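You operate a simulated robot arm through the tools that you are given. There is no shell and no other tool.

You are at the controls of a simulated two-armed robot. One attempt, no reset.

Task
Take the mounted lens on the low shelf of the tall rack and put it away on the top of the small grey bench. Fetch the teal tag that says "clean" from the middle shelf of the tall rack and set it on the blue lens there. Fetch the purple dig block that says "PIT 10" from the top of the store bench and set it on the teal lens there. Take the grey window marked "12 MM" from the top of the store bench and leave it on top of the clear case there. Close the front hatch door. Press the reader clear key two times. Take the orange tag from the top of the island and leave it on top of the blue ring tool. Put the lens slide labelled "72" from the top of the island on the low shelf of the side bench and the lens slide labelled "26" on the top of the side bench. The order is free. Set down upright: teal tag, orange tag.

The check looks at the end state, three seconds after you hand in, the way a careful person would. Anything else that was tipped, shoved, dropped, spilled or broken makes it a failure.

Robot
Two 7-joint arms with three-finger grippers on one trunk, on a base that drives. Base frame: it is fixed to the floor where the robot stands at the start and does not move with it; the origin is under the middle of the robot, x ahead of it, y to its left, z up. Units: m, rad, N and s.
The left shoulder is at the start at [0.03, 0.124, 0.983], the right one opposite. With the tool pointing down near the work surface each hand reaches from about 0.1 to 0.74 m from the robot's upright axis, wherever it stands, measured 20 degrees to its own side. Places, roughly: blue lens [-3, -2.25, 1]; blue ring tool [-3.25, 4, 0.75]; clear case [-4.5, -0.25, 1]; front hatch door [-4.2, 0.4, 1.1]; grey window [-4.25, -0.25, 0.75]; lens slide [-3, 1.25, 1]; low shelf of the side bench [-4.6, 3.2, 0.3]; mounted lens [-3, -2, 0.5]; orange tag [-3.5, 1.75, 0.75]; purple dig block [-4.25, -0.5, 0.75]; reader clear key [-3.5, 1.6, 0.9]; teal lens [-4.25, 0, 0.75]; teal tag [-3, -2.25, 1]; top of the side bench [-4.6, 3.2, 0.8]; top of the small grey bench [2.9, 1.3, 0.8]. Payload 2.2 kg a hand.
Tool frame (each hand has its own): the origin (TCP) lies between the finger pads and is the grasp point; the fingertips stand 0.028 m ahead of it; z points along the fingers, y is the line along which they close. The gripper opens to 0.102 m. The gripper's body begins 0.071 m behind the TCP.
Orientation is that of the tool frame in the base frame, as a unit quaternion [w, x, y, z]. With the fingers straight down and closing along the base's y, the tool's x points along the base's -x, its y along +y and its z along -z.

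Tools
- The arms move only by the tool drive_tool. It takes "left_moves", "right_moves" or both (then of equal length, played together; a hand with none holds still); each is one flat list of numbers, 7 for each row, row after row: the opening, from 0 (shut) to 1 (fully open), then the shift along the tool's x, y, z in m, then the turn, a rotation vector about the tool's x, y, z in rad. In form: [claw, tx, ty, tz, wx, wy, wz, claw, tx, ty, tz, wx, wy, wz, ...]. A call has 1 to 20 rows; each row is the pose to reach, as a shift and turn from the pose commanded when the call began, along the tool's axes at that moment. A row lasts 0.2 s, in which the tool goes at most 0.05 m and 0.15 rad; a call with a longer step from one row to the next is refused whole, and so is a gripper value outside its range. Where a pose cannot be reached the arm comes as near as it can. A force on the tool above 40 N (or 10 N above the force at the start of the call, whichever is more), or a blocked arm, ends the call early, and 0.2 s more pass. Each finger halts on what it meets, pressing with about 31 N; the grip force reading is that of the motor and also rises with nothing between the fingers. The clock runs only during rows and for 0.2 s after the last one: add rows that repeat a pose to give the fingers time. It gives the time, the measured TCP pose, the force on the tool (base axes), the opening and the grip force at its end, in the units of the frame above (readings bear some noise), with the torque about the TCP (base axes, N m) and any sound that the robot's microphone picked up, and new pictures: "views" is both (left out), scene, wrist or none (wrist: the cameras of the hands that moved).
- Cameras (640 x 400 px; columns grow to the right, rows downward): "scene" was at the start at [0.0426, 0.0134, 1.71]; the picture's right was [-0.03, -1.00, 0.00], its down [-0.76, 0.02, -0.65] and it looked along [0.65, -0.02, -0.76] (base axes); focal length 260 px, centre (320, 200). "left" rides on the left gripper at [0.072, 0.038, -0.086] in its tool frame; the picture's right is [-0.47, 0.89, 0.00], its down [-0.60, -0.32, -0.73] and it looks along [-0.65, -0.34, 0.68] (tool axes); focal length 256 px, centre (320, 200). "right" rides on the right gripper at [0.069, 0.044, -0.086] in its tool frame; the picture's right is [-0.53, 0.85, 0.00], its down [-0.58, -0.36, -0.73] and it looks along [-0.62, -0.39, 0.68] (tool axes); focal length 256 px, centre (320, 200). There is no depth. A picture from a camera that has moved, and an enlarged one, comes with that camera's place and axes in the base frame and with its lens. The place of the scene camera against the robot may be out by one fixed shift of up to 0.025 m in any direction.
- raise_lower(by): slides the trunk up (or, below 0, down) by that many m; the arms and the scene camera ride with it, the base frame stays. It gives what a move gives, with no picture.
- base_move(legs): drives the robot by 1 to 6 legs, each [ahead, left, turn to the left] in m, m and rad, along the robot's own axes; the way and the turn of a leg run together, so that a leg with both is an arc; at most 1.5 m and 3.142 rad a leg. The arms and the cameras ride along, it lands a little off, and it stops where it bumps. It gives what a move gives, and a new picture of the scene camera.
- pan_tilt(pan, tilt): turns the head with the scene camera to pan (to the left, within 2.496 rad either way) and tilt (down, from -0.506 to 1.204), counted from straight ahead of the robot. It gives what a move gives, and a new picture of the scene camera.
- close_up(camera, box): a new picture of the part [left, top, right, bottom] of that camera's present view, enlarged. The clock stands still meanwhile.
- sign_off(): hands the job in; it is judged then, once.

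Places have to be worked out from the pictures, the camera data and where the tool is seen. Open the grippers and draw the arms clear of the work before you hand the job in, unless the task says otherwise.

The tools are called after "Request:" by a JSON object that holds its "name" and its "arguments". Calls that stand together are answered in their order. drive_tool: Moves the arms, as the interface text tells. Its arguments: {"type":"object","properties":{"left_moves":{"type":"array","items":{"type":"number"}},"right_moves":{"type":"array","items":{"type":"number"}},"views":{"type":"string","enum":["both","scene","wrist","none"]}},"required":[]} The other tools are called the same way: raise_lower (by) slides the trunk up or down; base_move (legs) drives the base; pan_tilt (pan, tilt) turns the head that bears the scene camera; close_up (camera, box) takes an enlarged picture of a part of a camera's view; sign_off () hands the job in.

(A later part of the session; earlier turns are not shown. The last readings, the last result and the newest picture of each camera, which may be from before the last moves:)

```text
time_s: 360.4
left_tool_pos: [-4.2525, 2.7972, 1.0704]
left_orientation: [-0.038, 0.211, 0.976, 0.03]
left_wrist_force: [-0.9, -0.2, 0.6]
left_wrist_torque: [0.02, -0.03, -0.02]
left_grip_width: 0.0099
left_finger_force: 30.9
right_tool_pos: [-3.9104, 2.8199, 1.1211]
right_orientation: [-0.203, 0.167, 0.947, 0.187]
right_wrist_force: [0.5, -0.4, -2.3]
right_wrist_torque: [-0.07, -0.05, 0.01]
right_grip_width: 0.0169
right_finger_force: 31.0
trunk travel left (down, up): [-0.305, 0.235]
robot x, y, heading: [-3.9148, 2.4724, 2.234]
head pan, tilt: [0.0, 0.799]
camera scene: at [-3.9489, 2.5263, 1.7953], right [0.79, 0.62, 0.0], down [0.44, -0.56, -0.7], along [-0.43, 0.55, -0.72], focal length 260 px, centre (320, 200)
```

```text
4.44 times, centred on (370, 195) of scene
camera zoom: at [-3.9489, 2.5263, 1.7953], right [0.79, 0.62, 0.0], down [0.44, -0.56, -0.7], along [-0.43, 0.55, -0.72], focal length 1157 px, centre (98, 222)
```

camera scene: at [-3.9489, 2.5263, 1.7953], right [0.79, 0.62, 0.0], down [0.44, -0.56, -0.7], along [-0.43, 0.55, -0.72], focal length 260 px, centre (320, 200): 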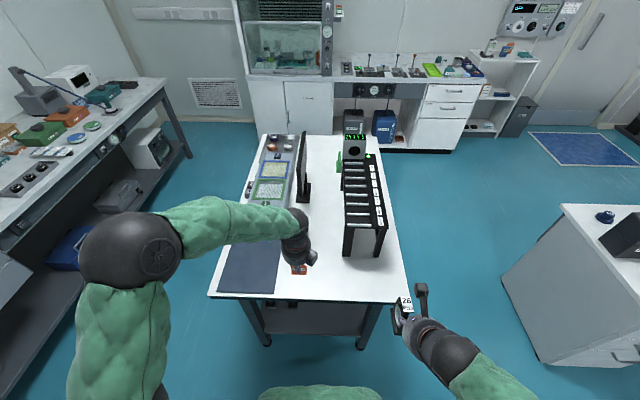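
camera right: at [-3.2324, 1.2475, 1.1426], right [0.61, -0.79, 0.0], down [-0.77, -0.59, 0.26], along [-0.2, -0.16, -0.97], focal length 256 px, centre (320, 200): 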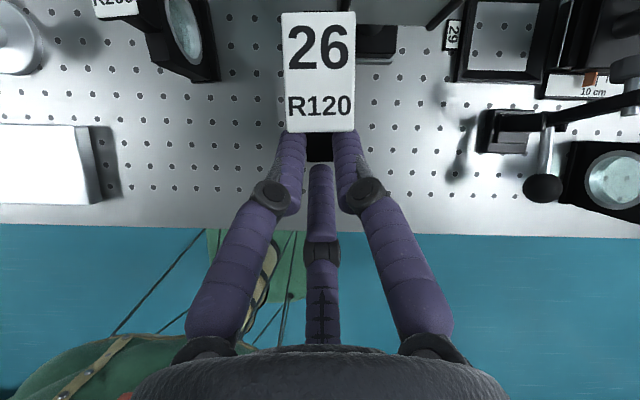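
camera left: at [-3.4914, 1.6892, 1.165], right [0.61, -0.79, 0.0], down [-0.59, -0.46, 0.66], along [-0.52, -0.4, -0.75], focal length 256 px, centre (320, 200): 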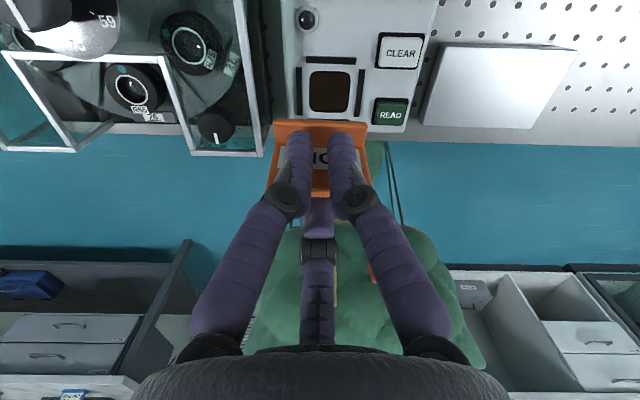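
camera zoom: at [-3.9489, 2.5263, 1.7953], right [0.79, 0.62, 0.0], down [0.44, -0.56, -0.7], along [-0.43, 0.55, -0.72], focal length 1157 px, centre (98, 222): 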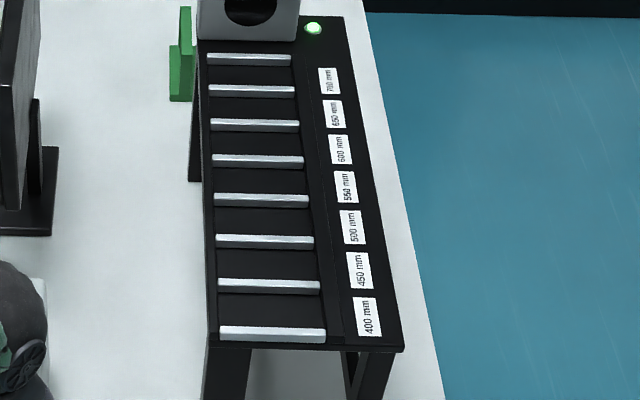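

It's just an optical rail. I'll set slide 26 on the clear white area at the near right. I extend the right hand over it.

Request:
{"name": "drive_tool", "arguments": {"right_moves": [0, 0.035, 0.0126, 0.0228, 0, 0, 0, 0, 0.07, 0.0253, 0.0455, 0, 0, 0, 0, 0.105, 0.0379, 0.0683, 0, 0, 0, 0, 0.14, 0.0506, 0.091, 0, 0, 0, 0, 0.175, 0.0632, 0.1138, 0, 0, 0, 0, 0.21, 0.0759, 0.1365, 0, 0, 0, 0, 0.245, 0.0885, 0.1593, 0, 0, 0, 0, 0.245, 0.0885, 0.1593, 0, 0, 0], "views": "both"}}

```text
time_s: 362.1
left_tool_pos: [-4.2518, 2.7973, 1.0717]
left_orientation: [-0.038, 0.211, 0.976, 0.031]
left_wrist_force: [-0.1, -0.2, -0.1]
left_wrist_torque: [0.03, 0.03, -0.01]
left_grip_width: 0.0096
left_finger_force: 31.5
right_tool_pos: [-4.1408, 3.0242, 1.1237]
right_orientation: [-0.204, 0.167, 0.946, 0.188]
right_wrist_force: [0.3, 0.4, -1.0]
right_wrist_torque: [-0.06, -0.05, 0.02]
right_grip_width: 0.0177
right_finger_force: 31.2
trunk travel left (down, up): [-0.305, 0.235]
robot x, y, heading: [-3.9155, 2.4702, 2.233]
head pan, tilt: [0.0, 0.799]
camera scene: at [-3.9478, 2.5256, 1.7953], right [0.79, 0.62, 0.0], down [0.44, -0.56, -0.7], along [-0.43, 0.55, -0.72], focal length 260 px, centre (320, 200)
camera right: at [-4.1552, 3.0429, 1.2397], right [0.79, 0.61, 0.0], down [0.59, -0.77, 0.25], along [0.16, -0.2, -0.97], focal length 256 px, centre (320, 200)
```

scene: 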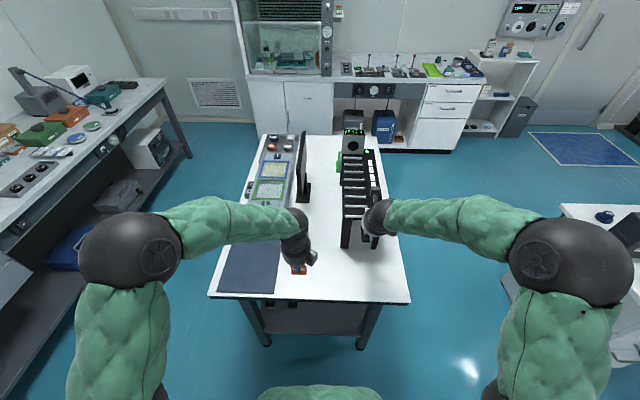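
right: 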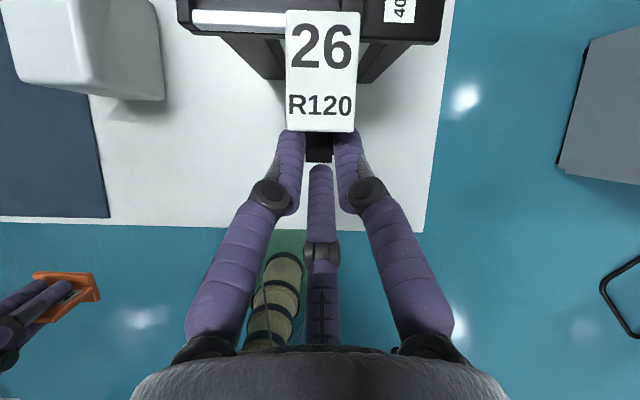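

The rail's legs are close behind, so I pull back 4 cm and start lowering.

Request:
{"name": "drive_tool", "arguments": {"right_moves": [0, -0.0143, -0.0091, -0.0106, 0, 0, 0, 0, -0.0286, -0.0182, -0.0212, 0, 0, 0, 0, -0.0465, -0.0296, 0.0127, 0, 0, 0, 0, -0.0644, -0.0411, 0.0466, 0, 0, 0, 0, -0.0734, -0.0468, 0.0635, 0, 0, 0, 0, -0.0734, -0.0468, 0.0635, 0, 0, 0], "views": "both"}}

Request:
{"name": "close_up", "arguments": {"camera": "scene", "box": [320, 180, 430, 310]}}

```text
time_s: 363.6
left_tool_pos: [-4.2517, 2.7984, 1.0701]
left_orientation: [-0.038, 0.211, 0.976, 0.03]
left_wrist_force: [-0.1, -0.5, -0.2]
left_wrist_torque: [0.0, -0.01, -0.01]
left_grip_width: 0.0096
left_finger_force: 30.9
right_tool_pos: [-4.1134, 2.9923, 1.022]
right_orientation: [-0.203, 0.167, 0.947, 0.187]
right_wrist_force: [0.1, -1.1, -1.0]
right_wrist_torque: [-0.08, -0.04, 0.01]
right_grip_width: 0.0179
right_finger_force: 31.2
trunk travel left (down, up): [-0.305, 0.235]
robot x, y, heading: [-3.9136, 2.473, 2.238]
head pan, tilt: [0.0, 0.799]
camera scene: at [-3.9487, 2.5262, 1.7953], right [0.79, 0.62, 0.0], down [0.44, -0.56, -0.7], along [-0.43, 0.55, -0.72], focal length 260 px, centre (320, 200)
camera right: at [-4.1286, 3.0114, 1.1379], right [0.79, 0.61, 0.0], down [0.59, -0.77, 0.26], along [0.16, -0.2, -0.97], focal length 256 px, centre (320, 200)
```

scene: 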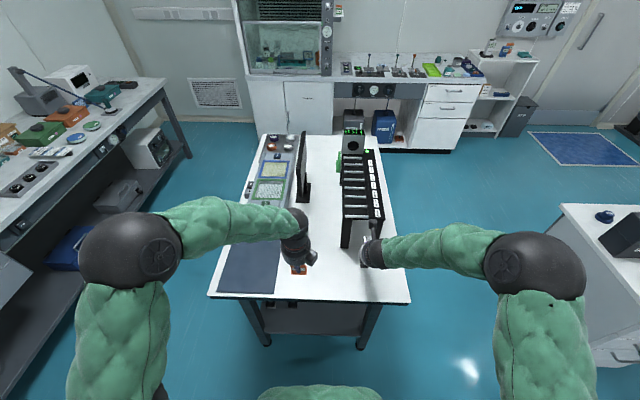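
right: 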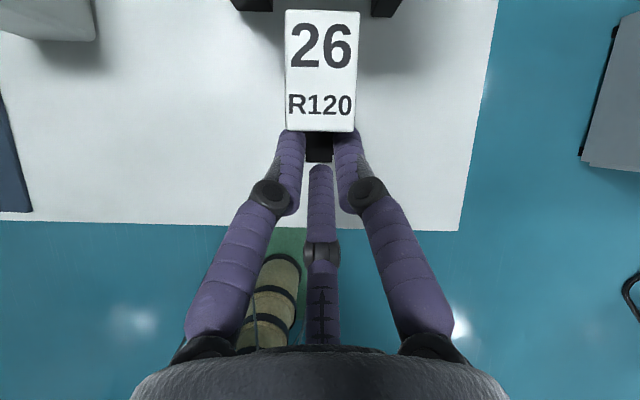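

```text
3.08 times, centred on (375, 245) of scene
camera zoom: at [-3.9487, 2.5262, 1.7953], right [0.79, 0.62, 0.0], down [0.44, -0.56, -0.7], along [-0.43, 0.55, -0.72], focal length 801 px, centre (151, 62)
```

zoom: 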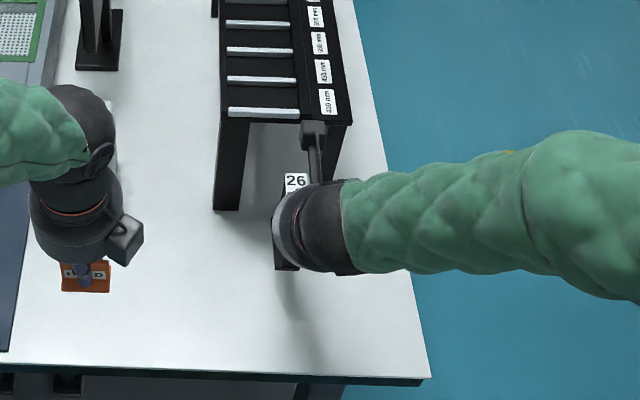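

Clear of the rail. I lower in 9 mm bites with force checks.

Request:
{"name": "drive_tool", "arguments": {"right_moves": [0, -0.0027, -0.0017, 0.0051, 0, 0, 0, 0, -0.0054, -0.0034, 0.0102, 0, 0, 0, 0, -0.009, -0.0057, 0.0169, 0, 0, 0], "views": "none"}}

Request:
{"name": "drive_tool", "arguments": {"right_moves": [0, -0.0027, -0.0017, 0.0051, 0, 0, 0, 0, -0.0054, -0.0034, 0.0102, 0, 0, 0, 0, -0.009, -0.0057, 0.0169, 0, 0, 0], "views": "none"}}

Request:
{"name": "drive_tool", "arguments": {"right_moves": [0, -0.0018, -0.0011, 0.0034, 0, 0, 0, 0, -0.0036, -0.0023, 0.0068, 0, 0, 0, 0, -0.0054, -0.0034, 0.0102, 0, 0, 0], "views": "wrist"}}

```text
time_s: 364.4
left_tool_pos: [-4.2522, 2.7977, 1.071]
left_orientation: [-0.038, 0.211, 0.976, 0.03]
left_wrist_force: [-0.2, -1.0, -0.5]
left_wrist_torque: [-0.01, -0.01, 0.0]
left_grip_width: 0.0096
left_finger_force: 30.8
right_tool_pos: [-4.1114, 2.9938, 1.0018]
right_orientation: [-0.203, 0.167, 0.946, 0.188]
right_wrist_force: [0.4, -0.8, -2.5]
right_wrist_torque: [-0.04, -0.08, 0.0]
right_grip_width: 0.0174
right_finger_force: 31.3
trunk travel left (down, up): [-0.305, 0.235]
robot x, y, heading: [-3.9139, 2.4682, 2.24]
head pan, tilt: [0.0, 0.799]
```

```text
time_s: 365.1
left_tool_pos: [-4.2529, 2.7979, 1.0696]
left_orientation: [-0.039, 0.211, 0.976, 0.031]
left_wrist_force: [0.3, 0.7, -0.1]
left_wrist_torque: [0.0, 0.02, -0.01]
left_grip_width: 0.0096
left_finger_force: 31.4
right_tool_pos: [-4.1128, 2.9926, 0.982]
right_orientation: [-0.203, 0.168, 0.946, 0.188]
right_wrist_force: [0.5, -0.2, -1.9]
right_wrist_torque: [-0.05, -0.06, -0.02]
right_grip_width: 0.0178
right_finger_force: 31.1
trunk travel left (down, up): [-0.305, 0.235]
robot x, y, heading: [-3.9108, 2.4726, 2.24]
head pan, tilt: [0.0, 0.799]
```

```text
time_s: 365.9
left_tool_pos: [-4.2518, 2.7968, 1.0708]
left_orientation: [-0.038, 0.211, 0.976, 0.03]
left_wrist_force: [-1.0, 0.5, -0.3]
left_wrist_torque: [0.02, -0.01, -0.01]
left_grip_width: 0.0096
left_finger_force: 31.3
right_tool_pos: [-4.1131, 2.9914, 0.9685]
right_orientation: [-0.202, 0.167, 0.946, 0.188]
right_wrist_force: [-0.2, -0.5, -2.6]
right_wrist_torque: [-0.06, -0.04, 0.02]
right_grip_width: 0.0177
right_finger_force: 31.2
trunk travel left (down, up): [-0.305, 0.235]
robot x, y, heading: [-3.9127, 2.4664, 2.24]
head pan, tilt: [0.0, 0.799]
camera right: at [-4.1286, 3.0099, 1.085], right [0.79, 0.61, 0.0], down [0.59, -0.77, 0.26], along [0.16, -0.2, -0.97], focal length 256 px, centre (320, 200)
```

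right: 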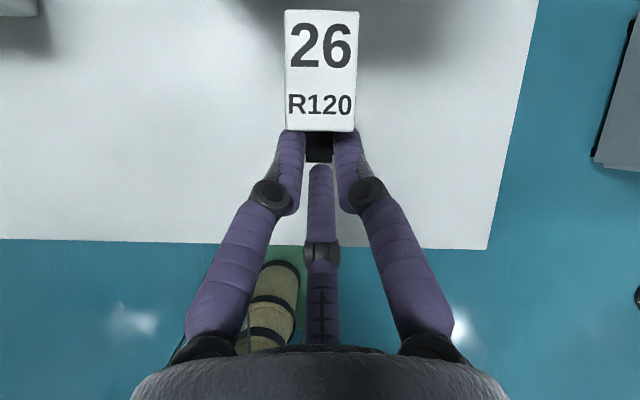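

The table is about z 0.85; I go on in small steps.

Request:
{"name": "drive_tool", "arguments": {"right_moves": [0, -0.0018, -0.0011, 0.0034, 0, 0, 0, 0, -0.0036, -0.0023, 0.0068, 0, 0, 0], "views": "none"}}

Request:
{"name": "drive_tool", "arguments": {"right_moves": [0, -0.0013, -0.0009, 0.0025, 0, 0, 0], "views": "none"}}

Request:
{"name": "drive_tool", "arguments": {"right_moves": [0, -0.0013, -0.0009, 0.0025, 0, 0, 0], "views": "none"}}

Request:
{"name": "drive_tool", "arguments": {"right_moves": [0, -0.0013, -0.0009, 0.0025, 0, 0, 0], "views": "none"}}

Request:
{"name": "drive_tool", "arguments": {"right_moves": [0, -0.0013, -0.0009, 0.0025, 0, 0, 0], "views": "wrist"}}

```text
time_s: 366.6
left_tool_pos: [-4.2518, 2.7983, 1.0705]
left_orientation: [-0.038, 0.211, 0.976, 0.03]
left_wrist_force: [0.2, -0.2, -0.1]
left_wrist_torque: [-0.01, -0.03, -0.01]
left_grip_width: 0.0095
left_finger_force: 30.5
right_tool_pos: [-4.1139, 2.9907, 0.9615]
right_orientation: [-0.202, 0.167, 0.947, 0.187]
right_wrist_force: [-0.2, 0.5, -1.3]
right_wrist_torque: [-0.08, -0.04, 0.0]
right_grip_width: 0.0172
right_finger_force: 30.4
trunk travel left (down, up): [-0.305, 0.235]
robot x, y, heading: [-3.9131, 2.4694, 2.234]
head pan, tilt: [0.0, 0.799]
```

```text
time_s: 366.9
left_tool_pos: [-4.2523, 2.7968, 1.0696]
left_orientation: [-0.038, 0.211, 0.976, 0.031]
left_wrist_force: [0.4, -0.5, 0.3]
left_wrist_torque: [0.01, 0.0, 0.0]
left_grip_width: 0.0097
left_finger_force: 31.0
right_tool_pos: [-4.1136, 2.9907, 0.9574]
right_orientation: [-0.202, 0.169, 0.946, 0.188]
right_wrist_force: [0.2, 0.0, -2.2]
right_wrist_torque: [-0.08, -0.03, 0.02]
right_grip_width: 0.0174
right_finger_force: 31.4
trunk travel left (down, up): [-0.305, 0.235]
robot x, y, heading: [-3.9106, 2.474, 2.235]
head pan, tilt: [0.0, 0.799]
```

```text
time_s: 367.4
left_tool_pos: [-4.2527, 2.7982, 1.0707]
left_orientation: [-0.038, 0.21, 0.976, 0.031]
left_wrist_force: [-0.1, 0.6, 0.0]
left_wrist_torque: [-0.02, -0.01, 0.01]
left_grip_width: 0.0094
left_finger_force: 31.1
right_tool_pos: [-4.1134, 2.9917, 0.955]
right_orientation: [-0.203, 0.167, 0.946, 0.188]
right_wrist_force: [-0.3, -0.6, -2.4]
right_wrist_torque: [-0.06, -0.04, -0.01]
right_grip_width: 0.0174
right_finger_force: 31.0
trunk travel left (down, up): [-0.305, 0.235]
robot x, y, heading: [-3.9114, 2.4714, 2.235]
head pan, tilt: [0.0, 0.799]
```

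```text
time_s: 367.8
left_tool_pos: [-4.2515, 2.7962, 1.0703]
left_orientation: [-0.038, 0.211, 0.976, 0.031]
left_wrist_force: [-0.3, 0.8, -1.5]
left_wrist_torque: [-0.01, -0.02, 0.02]
left_grip_width: 0.0094
left_finger_force: 31.1
right_tool_pos: [-4.114, 2.991, 0.9538]
right_orientation: [-0.202, 0.167, 0.946, 0.189]
right_wrist_force: [0.2, -0.7, 1.8]
right_wrist_torque: [0.04, 0.14, 0.0]
right_grip_width: 0.0177
right_finger_force: 30.8
trunk travel left (down, up): [-0.305, 0.235]
robot x, y, heading: [-3.9096, 2.4712, 2.234]
head pan, tilt: [0.0, 0.799]
```

```text
time_s: 368.1
left_tool_pos: [-4.252, 2.7953, 1.0708]
left_orientation: [-0.038, 0.211, 0.976, 0.031]
left_wrist_force: [-1.0, 0.7, -0.8]
left_wrist_torque: [-0.01, 0.0, 0.04]
left_grip_width: 0.0093
left_finger_force: 30.8
right_tool_pos: [-4.1135, 2.9907, 0.9526]
right_orientation: [-0.205, 0.167, 0.946, 0.189]
right_wrist_force: [1.3, -5.0, 18.3]
right_wrist_torque: [0.75, 0.68, 0.1]
right_grip_width: 0.0176
right_finger_force: 31.2
trunk travel left (down, up): [-0.305, 0.235]
robot x, y, heading: [-3.9128, 2.47, 2.236]
head pan, tilt: [0.0, 0.799]
camera right: at [-4.1285, 3.0093, 1.0694], right [0.79, 0.61, 0.01], down [0.59, -0.77, 0.25], along [0.16, -0.2, -0.97], focal length 256 px, centre (320, 200)
```

right: 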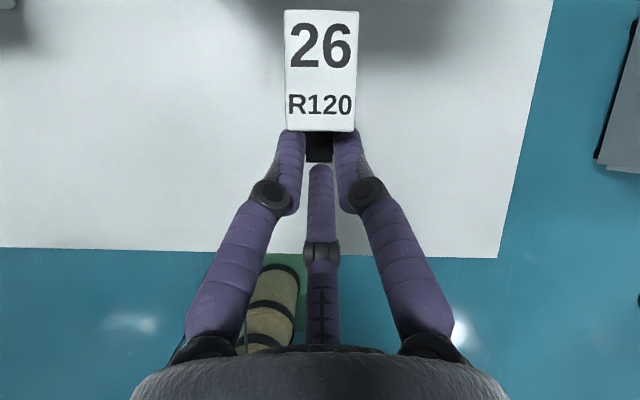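

Contact (18 N): the slide stands on the bench. I ease up 2 mm and open the right hand.

Request:
{"name": "drive_tool", "arguments": {"right_moves": [0.0, 0.0009, 0.0006, -0.0017, 0, 0, 0, 0.22, 0.0009, 0.0006, -0.0017, 0, 0, 0, 0.35, 0.0009, 0.0006, -0.0017, 0, 0, 0, 0.5, 0.0009, 0.0006, -0.0017, 0, 0, 0, 0.65, 0.0009, 0.0006, -0.0017, 0, 0, 0, 0.7, 0.0009, 0.0006, -0.0017, 0, 0, 0], "views": "wrist"}}

Request:
{"name": "drive_tool", "arguments": {"right_moves": [0.7, 0, 0, -0.03, 0, 0, 0, 0.7, 0, 0, -0.06, 0, 0, 0, 0.7, 0, 0, -0.1, 0, 0, 0, 0.7, 0, 0, -0.14, 0, 0, 0, 0.7, 0, 0, -0.17, 0, 0, 0], "views": "both"}}

Request:
{"name": "close_up", "arguments": {"camera": "scene", "box": [320, 180, 430, 310]}}

```text
time_s: 369.6
left_tool_pos: [-4.2526, 2.7966, 1.0707]
left_orientation: [-0.039, 0.211, 0.976, 0.031]
left_wrist_force: [0.0, -0.1, -0.6]
left_wrist_torque: [0.03, 0.03, 0.03]
left_grip_width: 0.0095
left_finger_force: 30.7
right_tool_pos: [-4.1139, 2.9904, 0.951]
right_orientation: [-0.203, 0.167, 0.946, 0.187]
right_wrist_force: [-0.1, 0.2, 0.7]
right_wrist_torque: [0.0, 0.0, 0.01]
right_grip_width: 0.0714
right_finger_force: 0.0
trunk travel left (down, up): [-0.305, 0.235]
robot x, y, heading: [-3.9116, 2.4733, 2.238]
head pan, tilt: [0.0, 0.799]
camera right: at [-4.1288, 3.0095, 1.068], right [0.79, 0.61, 0.0], down [0.59, -0.77, 0.26], along [0.16, -0.2, -0.97], focal length 256 px, centre (320, 200)
```

right: 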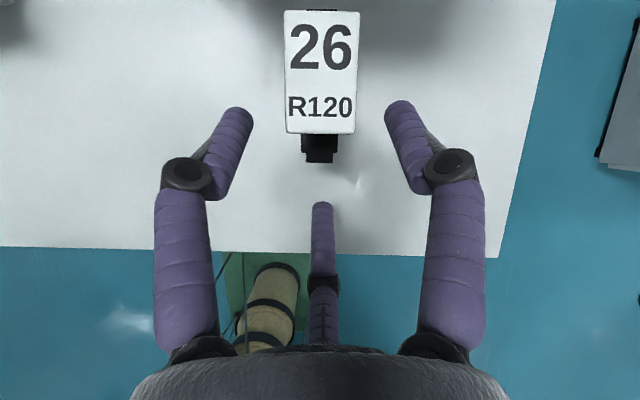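

```text
time_s: 370.8
left_tool_pos: [-4.2523, 2.7968, 1.07]
left_orientation: [-0.038, 0.212, 0.976, 0.032]
left_wrist_force: [0.4, -0.8, -0.4]
left_wrist_torque: [0.03, 0.05, 0.01]
left_grip_width: 0.0095
left_finger_force: 30.9
right_tool_pos: [-4.0595, 2.9162, 1.0963]
right_orientation: [-0.203, 0.168, 0.946, 0.187]
right_wrist_force: [0.5, -0.1, 0.6]
right_wrist_torque: [0.0, 0.01, 0.0]
right_grip_width: 0.0712
right_finger_force: 0.1
trunk travel left (down, up): [-0.305, 0.235]
robot x, y, heading: [-3.9163, 2.4711, 2.234]
head pan, tilt: [0.0, 0.799]
camera scene: at [-3.9481, 2.5255, 1.7953], right [0.79, 0.62, 0.0], down [0.44, -0.56, -0.7], along [-0.43, 0.55, -0.72], focal length 260 px, centre (320, 200)
camera right: at [-4.0751, 2.9349, 1.213], right [0.79, 0.61, 0.0], down [0.59, -0.77, 0.26], along [0.16, -0.2, -0.97], focal length 256 px, centre (320, 200)
```

scene: 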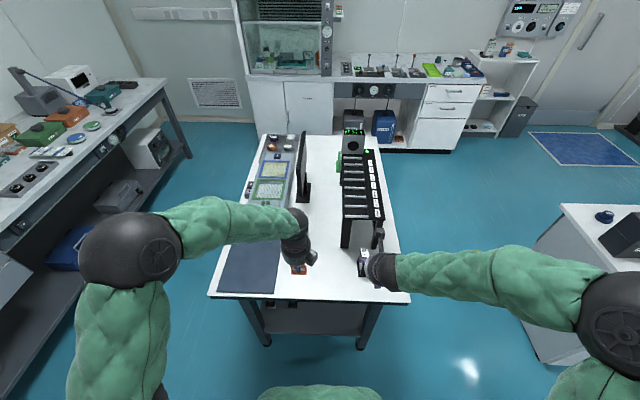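
right: 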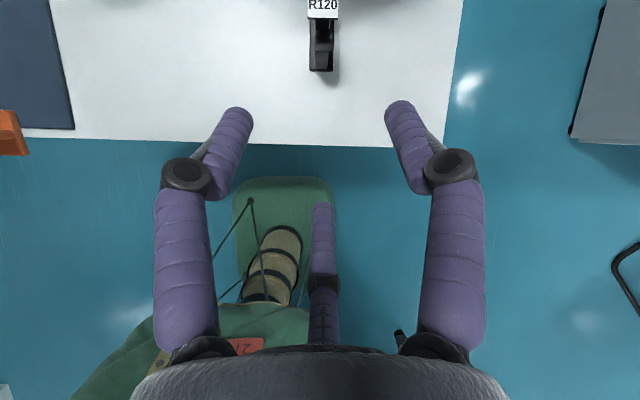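

```text
3.08 times, centred on (375, 245) of scene
camera zoom: at [-3.9481, 2.5255, 1.7953], right [0.79, 0.62, 0.0], down [0.44, -0.56, -0.7], along [-0.43, 0.55, -0.72], focal length 801 px, centre (151, 62)
```

zoom: 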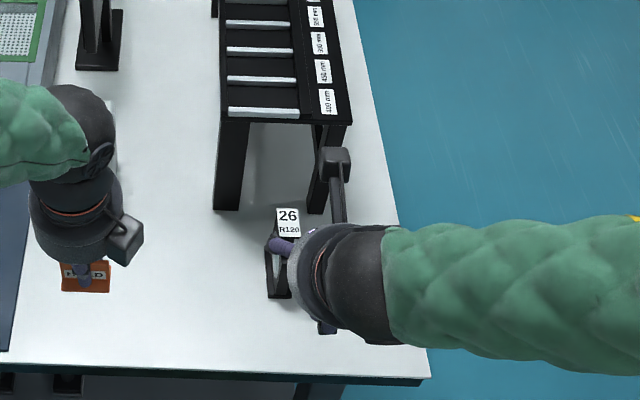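

Slide 26 stands on the bench top. I tuck the right hand, turn back and drive toward the desk with the ring tool.

Request:
{"name": "drive_tool", "arguments": {"right_moves": [0.5, -0.0357, -0.0228, -0.0266, 0, 0, 0, 0.3, -0.0714, -0.0455, -0.0531, 0, 0, 0, 0.3, -0.0928, -0.0592, -0.069, 0, 0, 0], "views": "none"}}

Request:
{"name": "base_move", "arguments": {"legs": [[-0.05, 0, 0], [0, 0, -1.58], [0.75, 0, 0]]}}

Request:
{"name": "pan_tilt", "arguments": {"pan": 0.8, "tilt": 0.7}}

```text
time_s: 371.6
left_tool_pos: [-4.2526, 2.7964, 1.0717]
left_orientation: [-0.038, 0.211, 0.976, 0.031]
left_wrist_force: [0.6, -0.3, 0.4]
left_wrist_torque: [0.0, -0.01, 0.0]
left_grip_width: 0.0092
left_finger_force: 31.4
right_tool_pos: [-3.9799, 2.8131, 1.0961]
right_orientation: [-0.202, 0.167, 0.947, 0.188]
right_wrist_force: [0.2, -0.3, 0.9]
right_wrist_torque: [0.03, 0.02, 0.01]
right_grip_width: 0.0306
right_finger_force: 0.0
trunk travel left (down, up): [-0.305, 0.235]
robot x, y, heading: [-3.9105, 2.4692, 2.235]
head pan, tilt: [0.0, 0.799]
```

```text
time_s: 380.0
left_tool_pos: [-2.9457, 3.2188, 1.0689]
left_orientation: [-0.004, 0.846, 0.53, 0.049]
left_wrist_force: [-0.5, -0.8, -0.5]
left_wrist_torque: [-0.01, 0.01, 0.03]
left_grip_width: 0.0095
left_finger_force: 31.2
right_tool_pos: [-2.9371, 2.9468, 1.0943]
right_orientation: [-0.007, 0.795, 0.54, 0.276]
right_wrist_force: [0.7, 0.4, -0.4]
right_wrist_torque: [-0.03, 0.0, 0.02]
right_grip_width: 0.0305
right_finger_force: 0.0
trunk travel left (down, up): [-0.305, 0.235]
robot x, y, heading: [-3.2823, 2.8864, 0.643]
head pan, tilt: [0.0, 0.799]
camera scene: at [-3.2456, 2.9324, 1.7953], right [0.6, -0.8, 0.0], down [-0.58, -0.43, -0.7], along [0.56, 0.42, -0.72], focal length 260 px, centre (320, 200)
```

scene: 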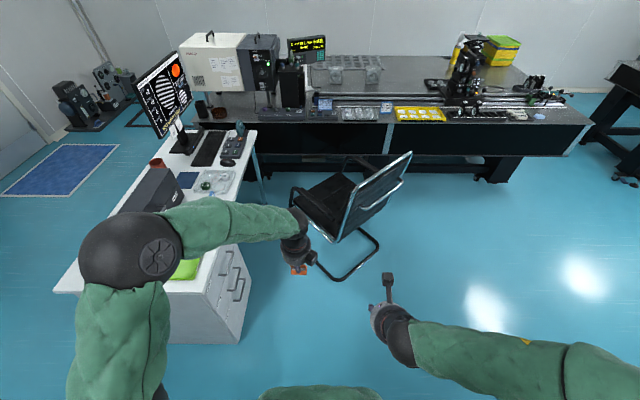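

```text
time_s: 381.1
left_tool_pos: [-2.947, 3.218, 1.0716]
left_orientation: [-0.005, 0.846, 0.531, 0.048]
left_wrist_force: [0.6, 0.9, -0.2]
left_wrist_torque: [-0.01, 0.0, 0.02]
left_grip_width: 0.0095
left_finger_force: 31.1
right_tool_pos: [-2.9369, 2.9467, 1.095]
right_orientation: [-0.007, 0.795, 0.54, 0.276]
right_wrist_force: [0.3, -0.4, 0.0]
right_wrist_torque: [0.01, -0.01, 0.0]
right_grip_width: 0.0305
right_finger_force: 0.0
trunk travel left (down, up): [-0.305, 0.235]
robot x, y, heading: [-3.2839, 2.885, 0.636]
head pan, tilt: [0.799, 0.7]
camera scene: at [-3.2998, 2.968, 1.8035], right [0.99, -0.13, 0.0], down [-0.09, -0.64, -0.76], along [0.1, 0.76, -0.64], focal length 260 px, centre (320, 200)
```

scene: 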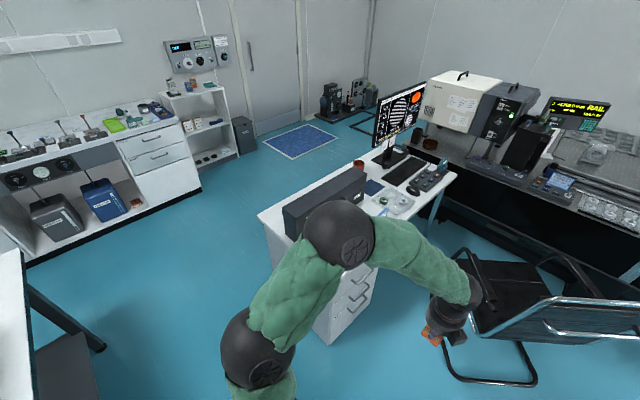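

Clear path between the side bench and the desk end. I strafe left to stand in front of the desk's end.

Request:
{"name": "base_move", "arguments": {"legs": [[0, 0.5, 0.014], [0, 0.42, 0]]}}

Request:
{"name": "pan_tilt", "arguments": {"pan": 0, "tilt": 0.8}}

Request:
{"name": "close_up", "arguments": {"camera": "scene", "box": [240, 150, 480, 310]}}

```text
time_s: 386.2
left_tool_pos: [-3.5183, 3.9541, 1.0699]
left_orientation: [-0.005, 0.838, 0.543, 0.049]
left_wrist_force: [-0.1, 0.5, -0.1]
left_wrist_torque: [-0.03, -0.01, 0.03]
left_grip_width: 0.0096
left_finger_force: 31.3
right_tool_pos: [-3.501, 3.6832, 1.0949]
right_orientation: [-0.011, 0.786, 0.553, 0.276]
right_wrist_force: [0.3, 0.9, 0.8]
right_wrist_torque: [-0.01, -0.03, -0.01]
right_grip_width: 0.0307
right_finger_force: 0.1
trunk travel left (down, up): [-0.305, 0.235]
robot x, y, heading: [-3.844, 3.6139, 0.67]
head pan, tilt: [0.799, 0.7]
camera scene: at [-3.864, 3.6942, 1.8035], right [0.99, -0.1, 0.0], down [-0.07, -0.64, -0.76], along [0.08, 0.76, -0.64], focal length 260 px, centre (320, 200)
```

scene: 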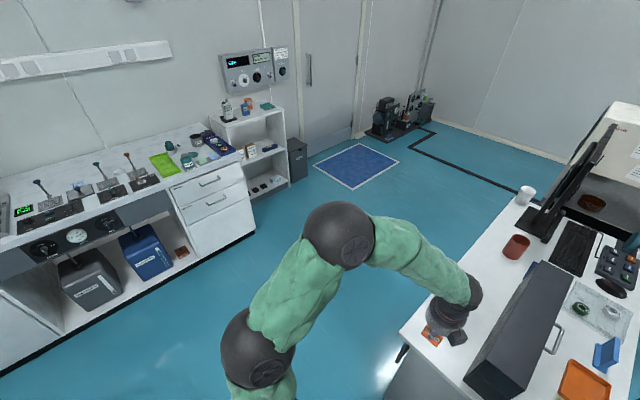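

```text
time_s: 387.4
left_tool_pos: [-3.5187, 3.9523, 1.0701]
left_orientation: [-0.005, 0.838, 0.543, 0.048]
left_wrist_force: [0.5, -0.4, 0.2]
left_wrist_torque: [0.0, -0.03, -0.01]
left_grip_width: 0.0094
left_finger_force: 30.7
right_tool_pos: [-3.5013, 3.6825, 1.0939]
right_orientation: [-0.011, 0.786, 0.553, 0.276]
right_wrist_force: [0.2, 0.6, 0.1]
right_wrist_torque: [-0.03, -0.02, 0.02]
right_grip_width: 0.0307
right_finger_force: 0.0
trunk travel left (down, up): [-0.305, 0.235]
robot x, y, heading: [-3.8466, 3.6104, 0.671]
head pan, tilt: [0.0, 0.799]
camera scene: at [-3.8086, 3.6588, 1.7953], right [0.62, -0.78, 0.0], down [-0.56, -0.45, -0.7], along [0.55, 0.43, -0.72], focal length 260 px, centre (320, 200)
```

scene: 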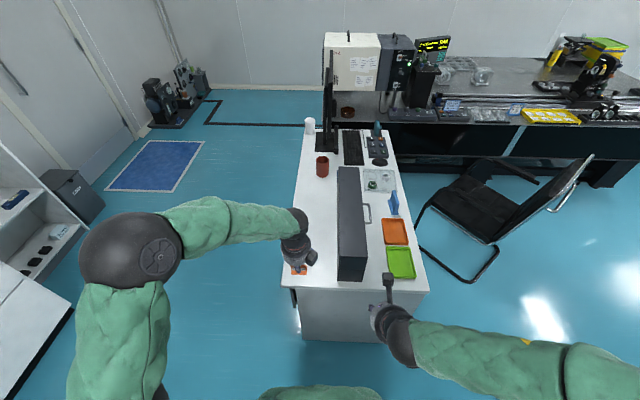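

```text
2.50 times, centred on (360, 230) of scene
camera zoom: at [-3.8086, 3.6588, 1.7953], right [0.62, -0.78, 0.0], down [-0.56, -0.45, -0.7], along [0.55, 0.43, -0.72], focal length 651 px, centre (220, 125)
```

zoom: 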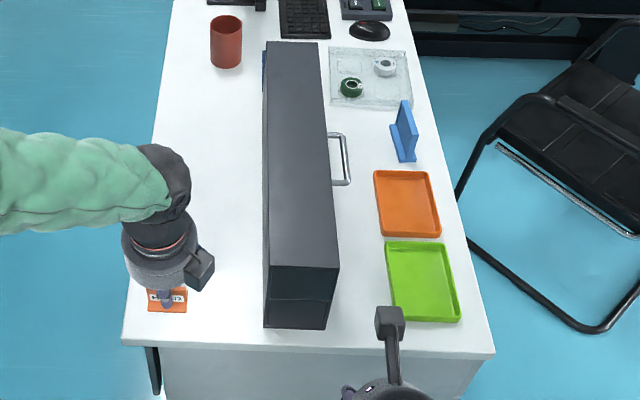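

The hand hides the ring tool; I move the left hand aside to see it.

Request:
{"name": "drive_tool", "arguments": {"left_moves": [0, 0.0211, -0.0397, 0, 0, 0, 0, 0, 0.0422, -0.0795, 0, 0, 0, 0, 0, 0.0563, -0.106, 0, 0, 0, 0, 0, 0.0563, -0.106, 0, 0, 0, 0], "views": "scene"}}

Request:
{"name": "close_up", "arguments": {"camera": "scene", "box": [250, 180, 410, 300]}}

```text
time_s: 388.4
left_tool_pos: [-3.5951, 4.05, 1.0723]
left_orientation: [-0.006, 0.838, 0.543, 0.049]
left_wrist_force: [-0.1, -0.4, 0.1]
left_wrist_torque: [0.03, 0.04, 0.01]
left_grip_width: 0.0094
left_finger_force: 30.9
right_tool_pos: [-3.5001, 3.6826, 1.0934]
right_orientation: [-0.012, 0.786, 0.553, 0.276]
right_wrist_force: [0.1, -0.3, -0.1]
right_wrist_torque: [0.02, -0.04, 0.04]
right_grip_width: 0.0306
right_finger_force: 0.1
trunk travel left (down, up): [-0.305, 0.235]
robot x, y, heading: [-3.8419, 3.6127, 0.669]
head pan, tilt: [0.0, 0.799]
camera scene: at [-3.8083, 3.6583, 1.7953], right [0.62, -0.78, 0.0], down [-0.56, -0.44, -0.7], along [0.55, 0.43, -0.72], focal length 260 px, centre (320, 200)
```

scene: 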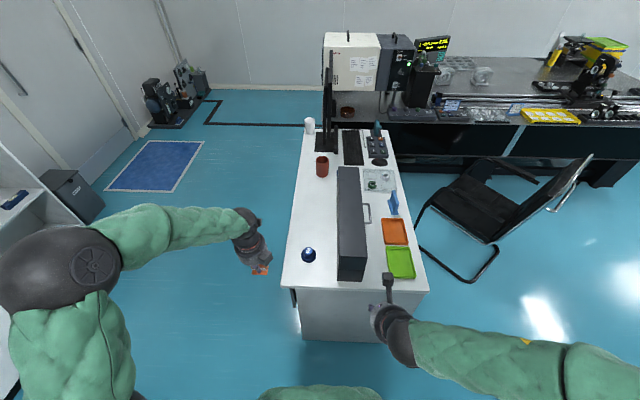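

```text
3.33 times, centred on (330, 240) of scene
camera zoom: at [-3.8083, 3.6583, 1.7953], right [0.62, -0.78, 0.0], down [-0.56, -0.44, -0.7], along [0.55, 0.43, -0.72], focal length 868 px, centre (287, 67)
```

zoom: 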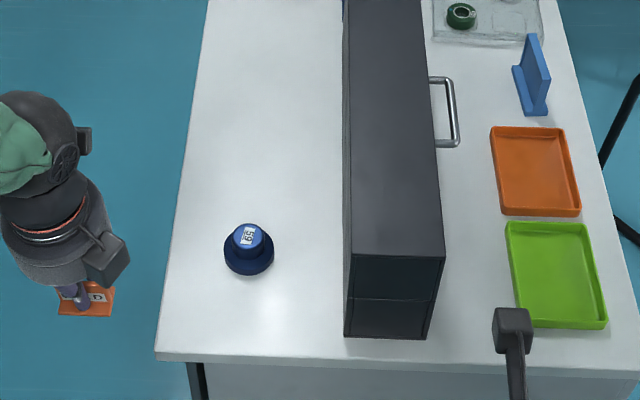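

The ring tool has a flat knob ≈49 mm across. I drive 0.13 m closer and bring the tag over to just beyond the knob to align by wrist camera.

Request:
{"name": "base_move", "arguments": {"legs": [[0.13, 0, 0]]}}

Request:
{"name": "drive_tool", "arguments": {"left_moves": [0, 0.0108, 0.0368, 0.0027, 0, 0, 0, 0, 0.0215, 0.0737, 0.0054, 0, 0, 0, 0, 0.0323, 0.1105, 0.008, 0, 0, 0, 0, 0.043, 0.1474, 0.0107, 0, 0, 0, 0, 0.0538, 0.1842, 0.0134, 0, 0, 0, 0, 0.0538, 0.1842, 0.0134, 0, 0, 0], "views": "both"}}

```text
time_s: 389.6
left_tool_pos: [-3.4945, 4.1292, 1.0711]
left_orientation: [-0.005, 0.838, 0.544, 0.048]
left_wrist_force: [0.2, 0.7, -0.2]
left_wrist_torque: [-0.03, 0.06, 0.04]
left_grip_width: 0.0095
left_finger_force: 30.9
right_tool_pos: [-3.4007, 3.7616, 1.0953]
right_orientation: [-0.011, 0.787, 0.552, 0.275]
right_wrist_force: [0.4, -0.6, -0.4]
right_wrist_torque: [0.01, 0.05, -0.01]
right_grip_width: 0.0307
right_finger_force: 0.0
trunk travel left (down, up): [-0.305, 0.235]
robot x, y, heading: [-3.7397, 3.6914, 0.666]
head pan, tilt: [0.0, 0.799]
camera scene: at [-3.7072, 3.7392, 1.7952], right [0.62, -0.78, 0.0], down [-0.56, -0.45, -0.7], along [0.55, 0.43, -0.72], focal length 260 px, centre (320, 200)
```

scene: 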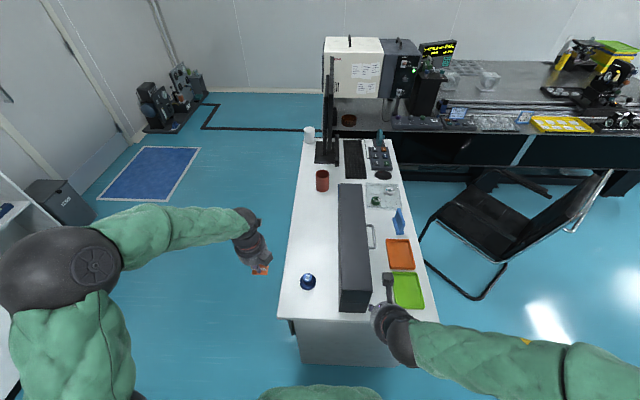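

```text
time_s: 391.0
left_tool_pos: [-3.3026, 4.0998, 1.0685]
left_orientation: [-0.004, 0.838, 0.543, 0.049]
left_wrist_force: [-0.7, -0.2, -0.1]
left_wrist_torque: [0.01, -0.02, -0.02]
left_grip_width: 0.0094
left_finger_force: 30.9
right_tool_pos: [-3.4021, 3.7614, 1.0939]
right_orientation: [-0.011, 0.786, 0.553, 0.276]
right_wrist_force: [-0.5, 0.5, -0.6]
right_wrist_torque: [0.03, 0.0, -0.02]
right_grip_width: 0.0306
right_finger_force: 0.0
trunk travel left (down, up): [-0.305, 0.235]
robot x, y, heading: [-3.7437, 3.6874, 0.67]
head pan, tilt: [0.0, 0.799]
camera scene: at [-3.7099, 3.7382, 1.7953], right [0.62, -0.78, 0.0], down [-0.56, -0.45, -0.7], along [0.55, 0.43, -0.72], focal length 260 px, centre (320, 200)
camera left: at [-3.2449, 4.1445, 1.1632], right [0.62, -0.79, 0.0], down [-0.59, -0.46, 0.66], along [-0.52, -0.41, -0.75], focal length 256 px, centre (320, 200)
```

scene: 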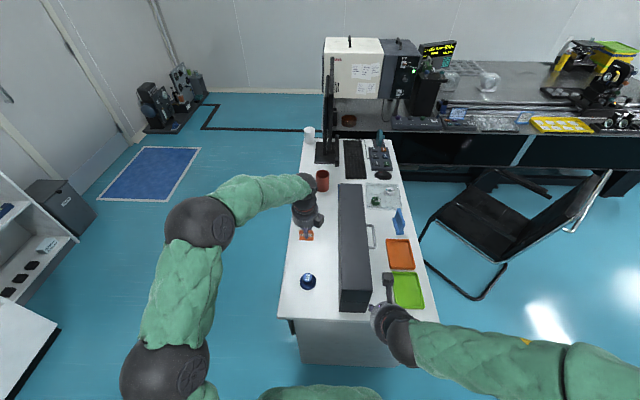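
left: 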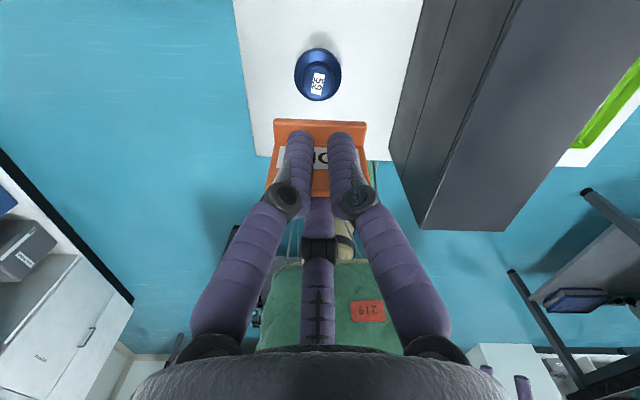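

The knob's top is at about D 0.177, R 5.264, z≈0.80. I move the tag above it and lower 15 cm.

Request:
{"name": "drive_tool", "arguments": {"left_moves": [0, -0.0281, -0.0172, -0.0033, 0, 0, 0, 0, -0.0314, -0.019, 0.034, 0, 0, 0, 0, -0.0347, -0.0207, 0.0713, 0, 0, 0, 0, -0.038, -0.0225, 0.1086, 0, 0, 0, 0, -0.0413, -0.0242, 0.146, 0, 0, 0, 0, -0.0413, -0.0242, 0.146, 0, 0, 0], "views": "both"}}

Request:
{"name": "close_up", "arguments": {"camera": "left", "box": [200, 60, 440, 210]}}

Request:
{"name": "close_up", "arguments": {"camera": "scene", "box": [270, 220, 350, 310]}}

```text
time_s: 392.4
left_tool_pos: [-3.3304, 4.0818, 0.9203]
left_orientation: [-0.006, 0.838, 0.544, 0.048]
left_wrist_force: [1.1, 0.5, -0.2]
left_wrist_torque: [0.01, 0.0, 0.0]
left_grip_width: 0.0095
left_finger_force: 30.8
right_tool_pos: [-3.4016, 3.7619, 1.0946]
right_orientation: [-0.011, 0.786, 0.553, 0.276]
right_wrist_force: [-0.4, -0.1, 1.0]
right_wrist_torque: [0.02, 0.0, 0.02]
right_grip_width: 0.0307
right_finger_force: 0.1
trunk travel left (down, up): [-0.305, 0.235]
robot x, y, heading: [-3.7405, 3.688, 0.672]
head pan, tilt: [0.0, 0.799]
camera scene: at [-3.709, 3.7377, 1.7953], right [0.62, -0.78, 0.0], down [-0.56, -0.44, -0.7], along [0.55, 0.43, -0.72], focal length 260 px, centre (320, 200)
camera left: at [-3.2735, 4.1277, 1.0162], right [0.62, -0.79, 0.0], down [-0.59, -0.46, 0.66], along [-0.52, -0.41, -0.75], focal length 256 px, centre (320, 200)
```

scene: 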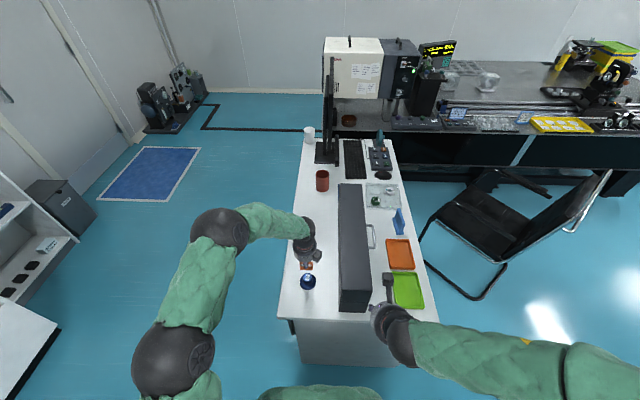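
left: 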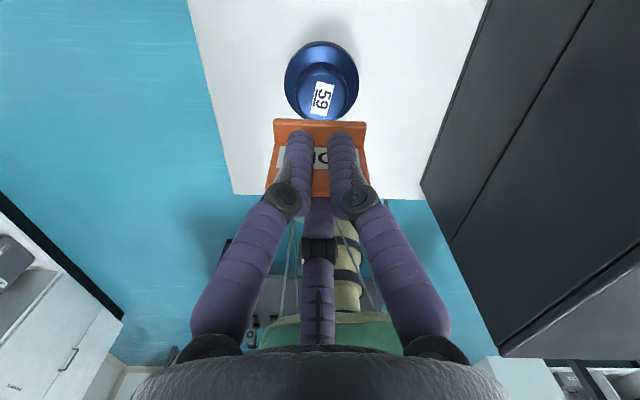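

```text
2.67 times, centred on (320, 135) of left
camera zoom: at [-3.2735, 4.1277, 1.0162], right [0.62, -0.79, 0.0], down [-0.59, -0.46, 0.66], along [-0.52, -0.41, -0.75], focal length 683 px, centre (320, 373)
```

zoom: 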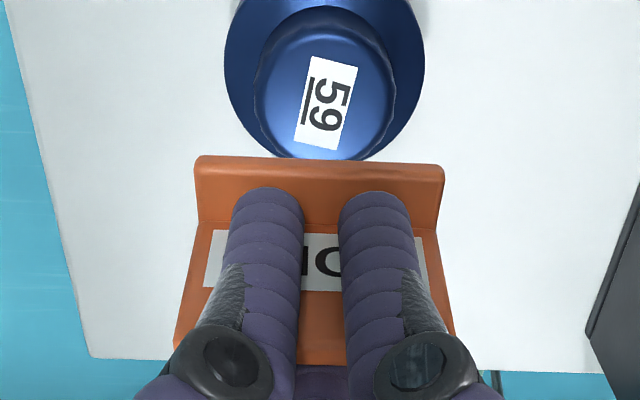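

```text
4.44 times, centred on (310, 265) of scene
camera zoom: at [-3.709, 3.7377, 1.7953], right [0.62, -0.78, 0.0], down [-0.56, -0.44, -0.7], along [0.55, 0.43, -0.72], focal length 1157 px, centre (364, -89)
```

zoom: 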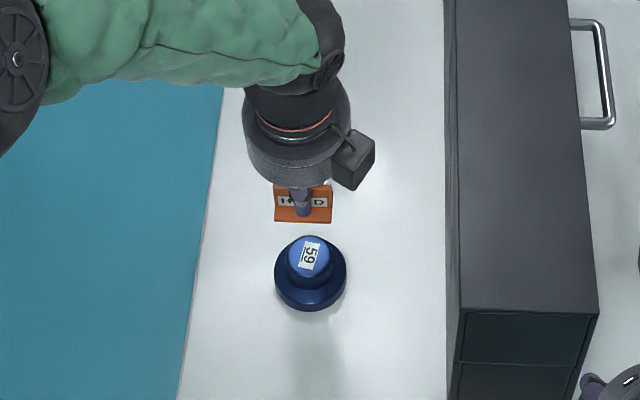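

Alignment is consistent (tag axis D 0.177, R 5.265 over the knob). I lower 6.5 cm more and look.

Request:
{"name": "drive_tool", "arguments": {"left_moves": [0, -0.0019, -0.001, 0.022, 0, 0, 0, 0, -0.0039, -0.002, 0.044, 0, 0, 0, 0, -0.0058, -0.003, 0.065, 0, 0, 0, 0, -0.0058, -0.003, 0.065, 0, 0, 0], "views": "wrist"}}

Request:
{"name": "close_up", "arguments": {"camera": "left", "box": [200, 60, 440, 210]}}

Request:
{"name": "close_up", "arguments": {"camera": "scene", "box": [270, 240, 350, 310]}}

```text
time_s: 393.4
left_tool_pos: [-3.3339, 4.0855, 0.8557]
left_orientation: [-0.005, 0.838, 0.543, 0.049]
left_wrist_force: [0.3, 0.3, 0.1]
left_wrist_torque: [0.02, -0.01, -0.04]
left_grip_width: 0.0094
left_finger_force: 31.1
right_tool_pos: [-3.4015, 3.7599, 1.0945]
right_orientation: [-0.012, 0.786, 0.553, 0.276]
right_wrist_force: [0.1, 0.0, -0.8]
right_wrist_torque: [0.02, -0.01, 0.01]
right_grip_width: 0.0305
right_finger_force: 0.1
trunk travel left (down, up): [-0.305, 0.235]
robot x, y, heading: [-3.7433, 3.6934, 0.674]
head pan, tilt: [0.0, 0.799]
camera left: at [-3.2751, 4.1288, 0.9511], right [0.62, -0.79, 0.0], down [-0.59, -0.46, 0.66], along [-0.52, -0.41, -0.75], focal length 256 px, centre (320, 200)
```

left: 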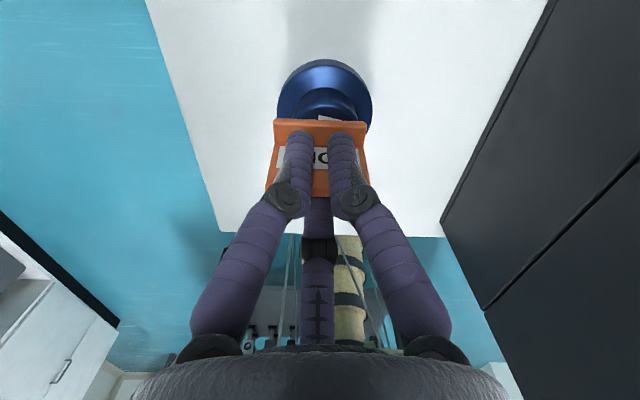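

```text
2.67 times, centred on (320, 135) of left
camera zoom: at [-3.2751, 4.1288, 0.9511], right [0.62, -0.79, 0.0], down [-0.59, -0.46, 0.66], along [-0.52, -0.41, -0.75], focal length 683 px, centre (320, 373)
```

zoom: 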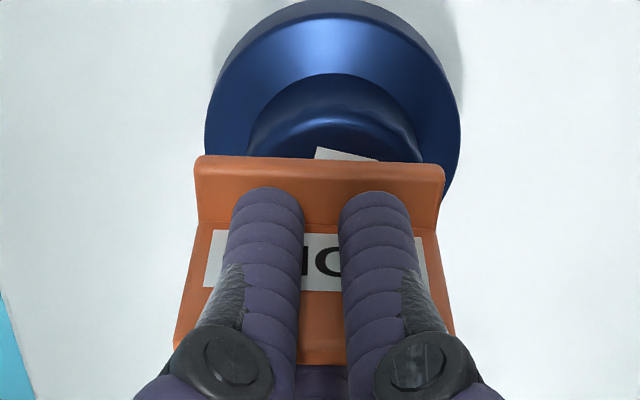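

```text
5.71 times, centred on (310, 275) of scene
camera zoom: at [-3.709, 3.7377, 1.7953], right [0.62, -0.78, 0.0], down [-0.56, -0.44, -0.7], along [0.55, 0.43, -0.72], focal length 1488 px, centre (377, -229)
```

zoom: 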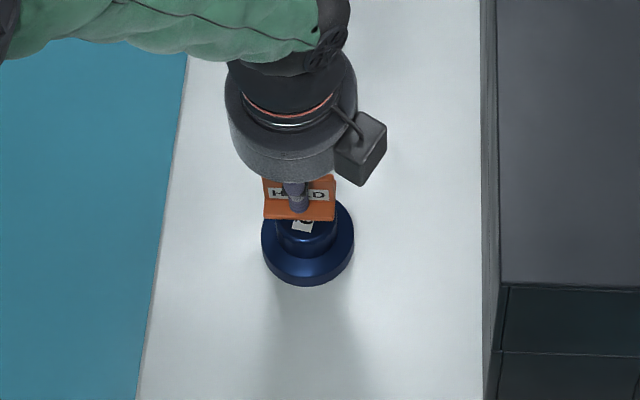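

I shift 3.5 mm right to centre on the knob, then lower in small steps to contact.

Request:
{"name": "drive_tool", "arguments": {"left_moves": [0, -0.0016, 0.0031, 0, 0, 0, 0, 0, -0.0021, 0.0029, 0.005, 0, 0, 0, 0, -0.0025, 0.0026, 0.01, 0, 0, 0], "views": "none"}}

Request:
{"name": "drive_tool", "arguments": {"left_moves": [0, -0.0003, -0.0001, 0.003, 0, 0, 0], "views": "none"}}

Request:
{"name": "drive_tool", "arguments": {"left_moves": [0, -0.0003, -0.0001, 0.003, 0, 0, 0], "views": "none"}}

Request:
{"name": "drive_tool", "arguments": {"left_moves": [0, -0.0003, -0.0001, 0.003, 0, 0, 0], "views": "none"}}

Request:
{"name": "close_up", "arguments": {"camera": "scene", "box": [270, 240, 350, 310]}}

```text
time_s: 394.2
left_tool_pos: [-3.3292, 4.0822, 0.8467]
left_orientation: [-0.005, 0.838, 0.543, 0.048]
left_wrist_force: [0.3, 0.3, -0.1]
left_wrist_torque: [-0.02, 0.04, 0.0]
left_grip_width: 0.0094
left_finger_force: 30.9
right_tool_pos: [-3.4015, 3.7617, 1.0944]
right_orientation: [-0.012, 0.786, 0.553, 0.276]
right_wrist_force: [-0.2, -0.3, -0.2]
right_wrist_torque: [0.02, 0.01, 0.01]
right_grip_width: 0.0305
right_finger_force: 0.1
trunk travel left (down, up): [-0.305, 0.235]
robot x, y, heading: [-3.7441, 3.691, 0.674]
head pan, tilt: [0.0, 0.799]
```

```text
time_s: 394.6
left_tool_pos: [-3.3305, 4.0822, 0.8434]
left_orientation: [-0.005, 0.838, 0.543, 0.049]
left_wrist_force: [-1.0, -0.5, 6.6]
left_wrist_torque: [-0.11, 0.14, -0.02]
left_grip_width: 0.0095
left_finger_force: 31.4
right_tool_pos: [-3.4016, 3.7604, 1.0945]
right_orientation: [-0.011, 0.786, 0.553, 0.276]
right_wrist_force: [0.4, 0.4, -0.2]
right_wrist_torque: [-0.02, 0.02, -0.03]
right_grip_width: 0.0304
right_finger_force: 0.1
trunk travel left (down, up): [-0.305, 0.235]
robot x, y, heading: [-3.7438, 3.6882, 0.672]
head pan, tilt: [0.0, 0.799]
```

```text
time_s: 395.0
left_tool_pos: [-3.329, 4.0833, 0.8429]
left_orientation: [-0.005, 0.838, 0.543, 0.052]
left_wrist_force: [-6.9, -2.4, 30.5]
left_wrist_torque: [-0.38, 0.61, -0.04]
left_grip_width: 0.0093
left_finger_force: 30.9
right_tool_pos: [-3.4025, 3.7586, 1.0954]
right_orientation: [-0.012, 0.786, 0.553, 0.277]
right_wrist_force: [0.5, -0.5, -0.3]
right_wrist_torque: [-0.02, 0.01, 0.0]
right_grip_width: 0.0304
right_finger_force: 0.2
trunk travel left (down, up): [-0.305, 0.235]
robot x, y, heading: [-3.7457, 3.6927, 0.672]
head pan, tilt: [0.0, 0.799]
```

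```text
time_s: 395.4
left_tool_pos: [-3.3271, 4.0855, 0.8429]
left_orientation: [-0.006, 0.837, 0.544, 0.054]
left_wrist_force: [-5.5, -2.8, 18.9]
left_wrist_torque: [-0.32, 0.43, 0.0]
left_grip_width: 0.0094
left_finger_force: 31.2
right_tool_pos: [-3.4012, 3.7606, 1.0952]
right_orientation: [-0.011, 0.786, 0.553, 0.276]
right_wrist_force: [0.5, 0.0, -0.2]
right_wrist_torque: [0.01, 0.03, -0.03]
right_grip_width: 0.0304
right_finger_force: 0.1
trunk travel left (down, up): [-0.305, 0.235]
robot x, y, heading: [-3.7436, 3.6944, 0.669]
head pan, tilt: [0.0, 0.799]
stopped in row 1 (left hand): the force on the tool passed its limit at 44 N (the readings are from after the stop); the commanded pose is now the measured one
```

```text
5.71 times, centred on (310, 275) of scene
camera zoom: at [-3.7092, 3.7374, 1.7952], right [0.62, -0.78, 0.0], down [-0.56, -0.44, -0.7], along [0.55, 0.43, -0.72], focal length 1488 px, centre (377, -229)
```

zoom: 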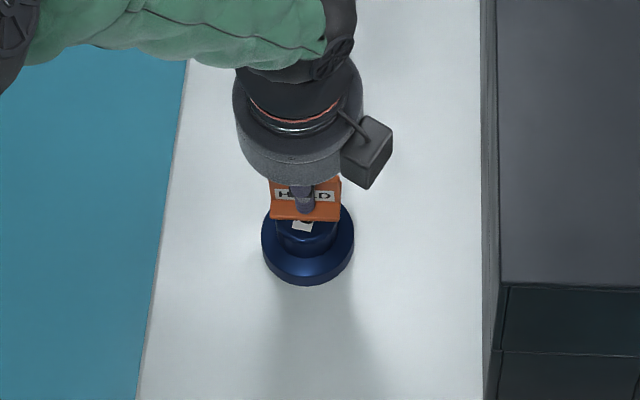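

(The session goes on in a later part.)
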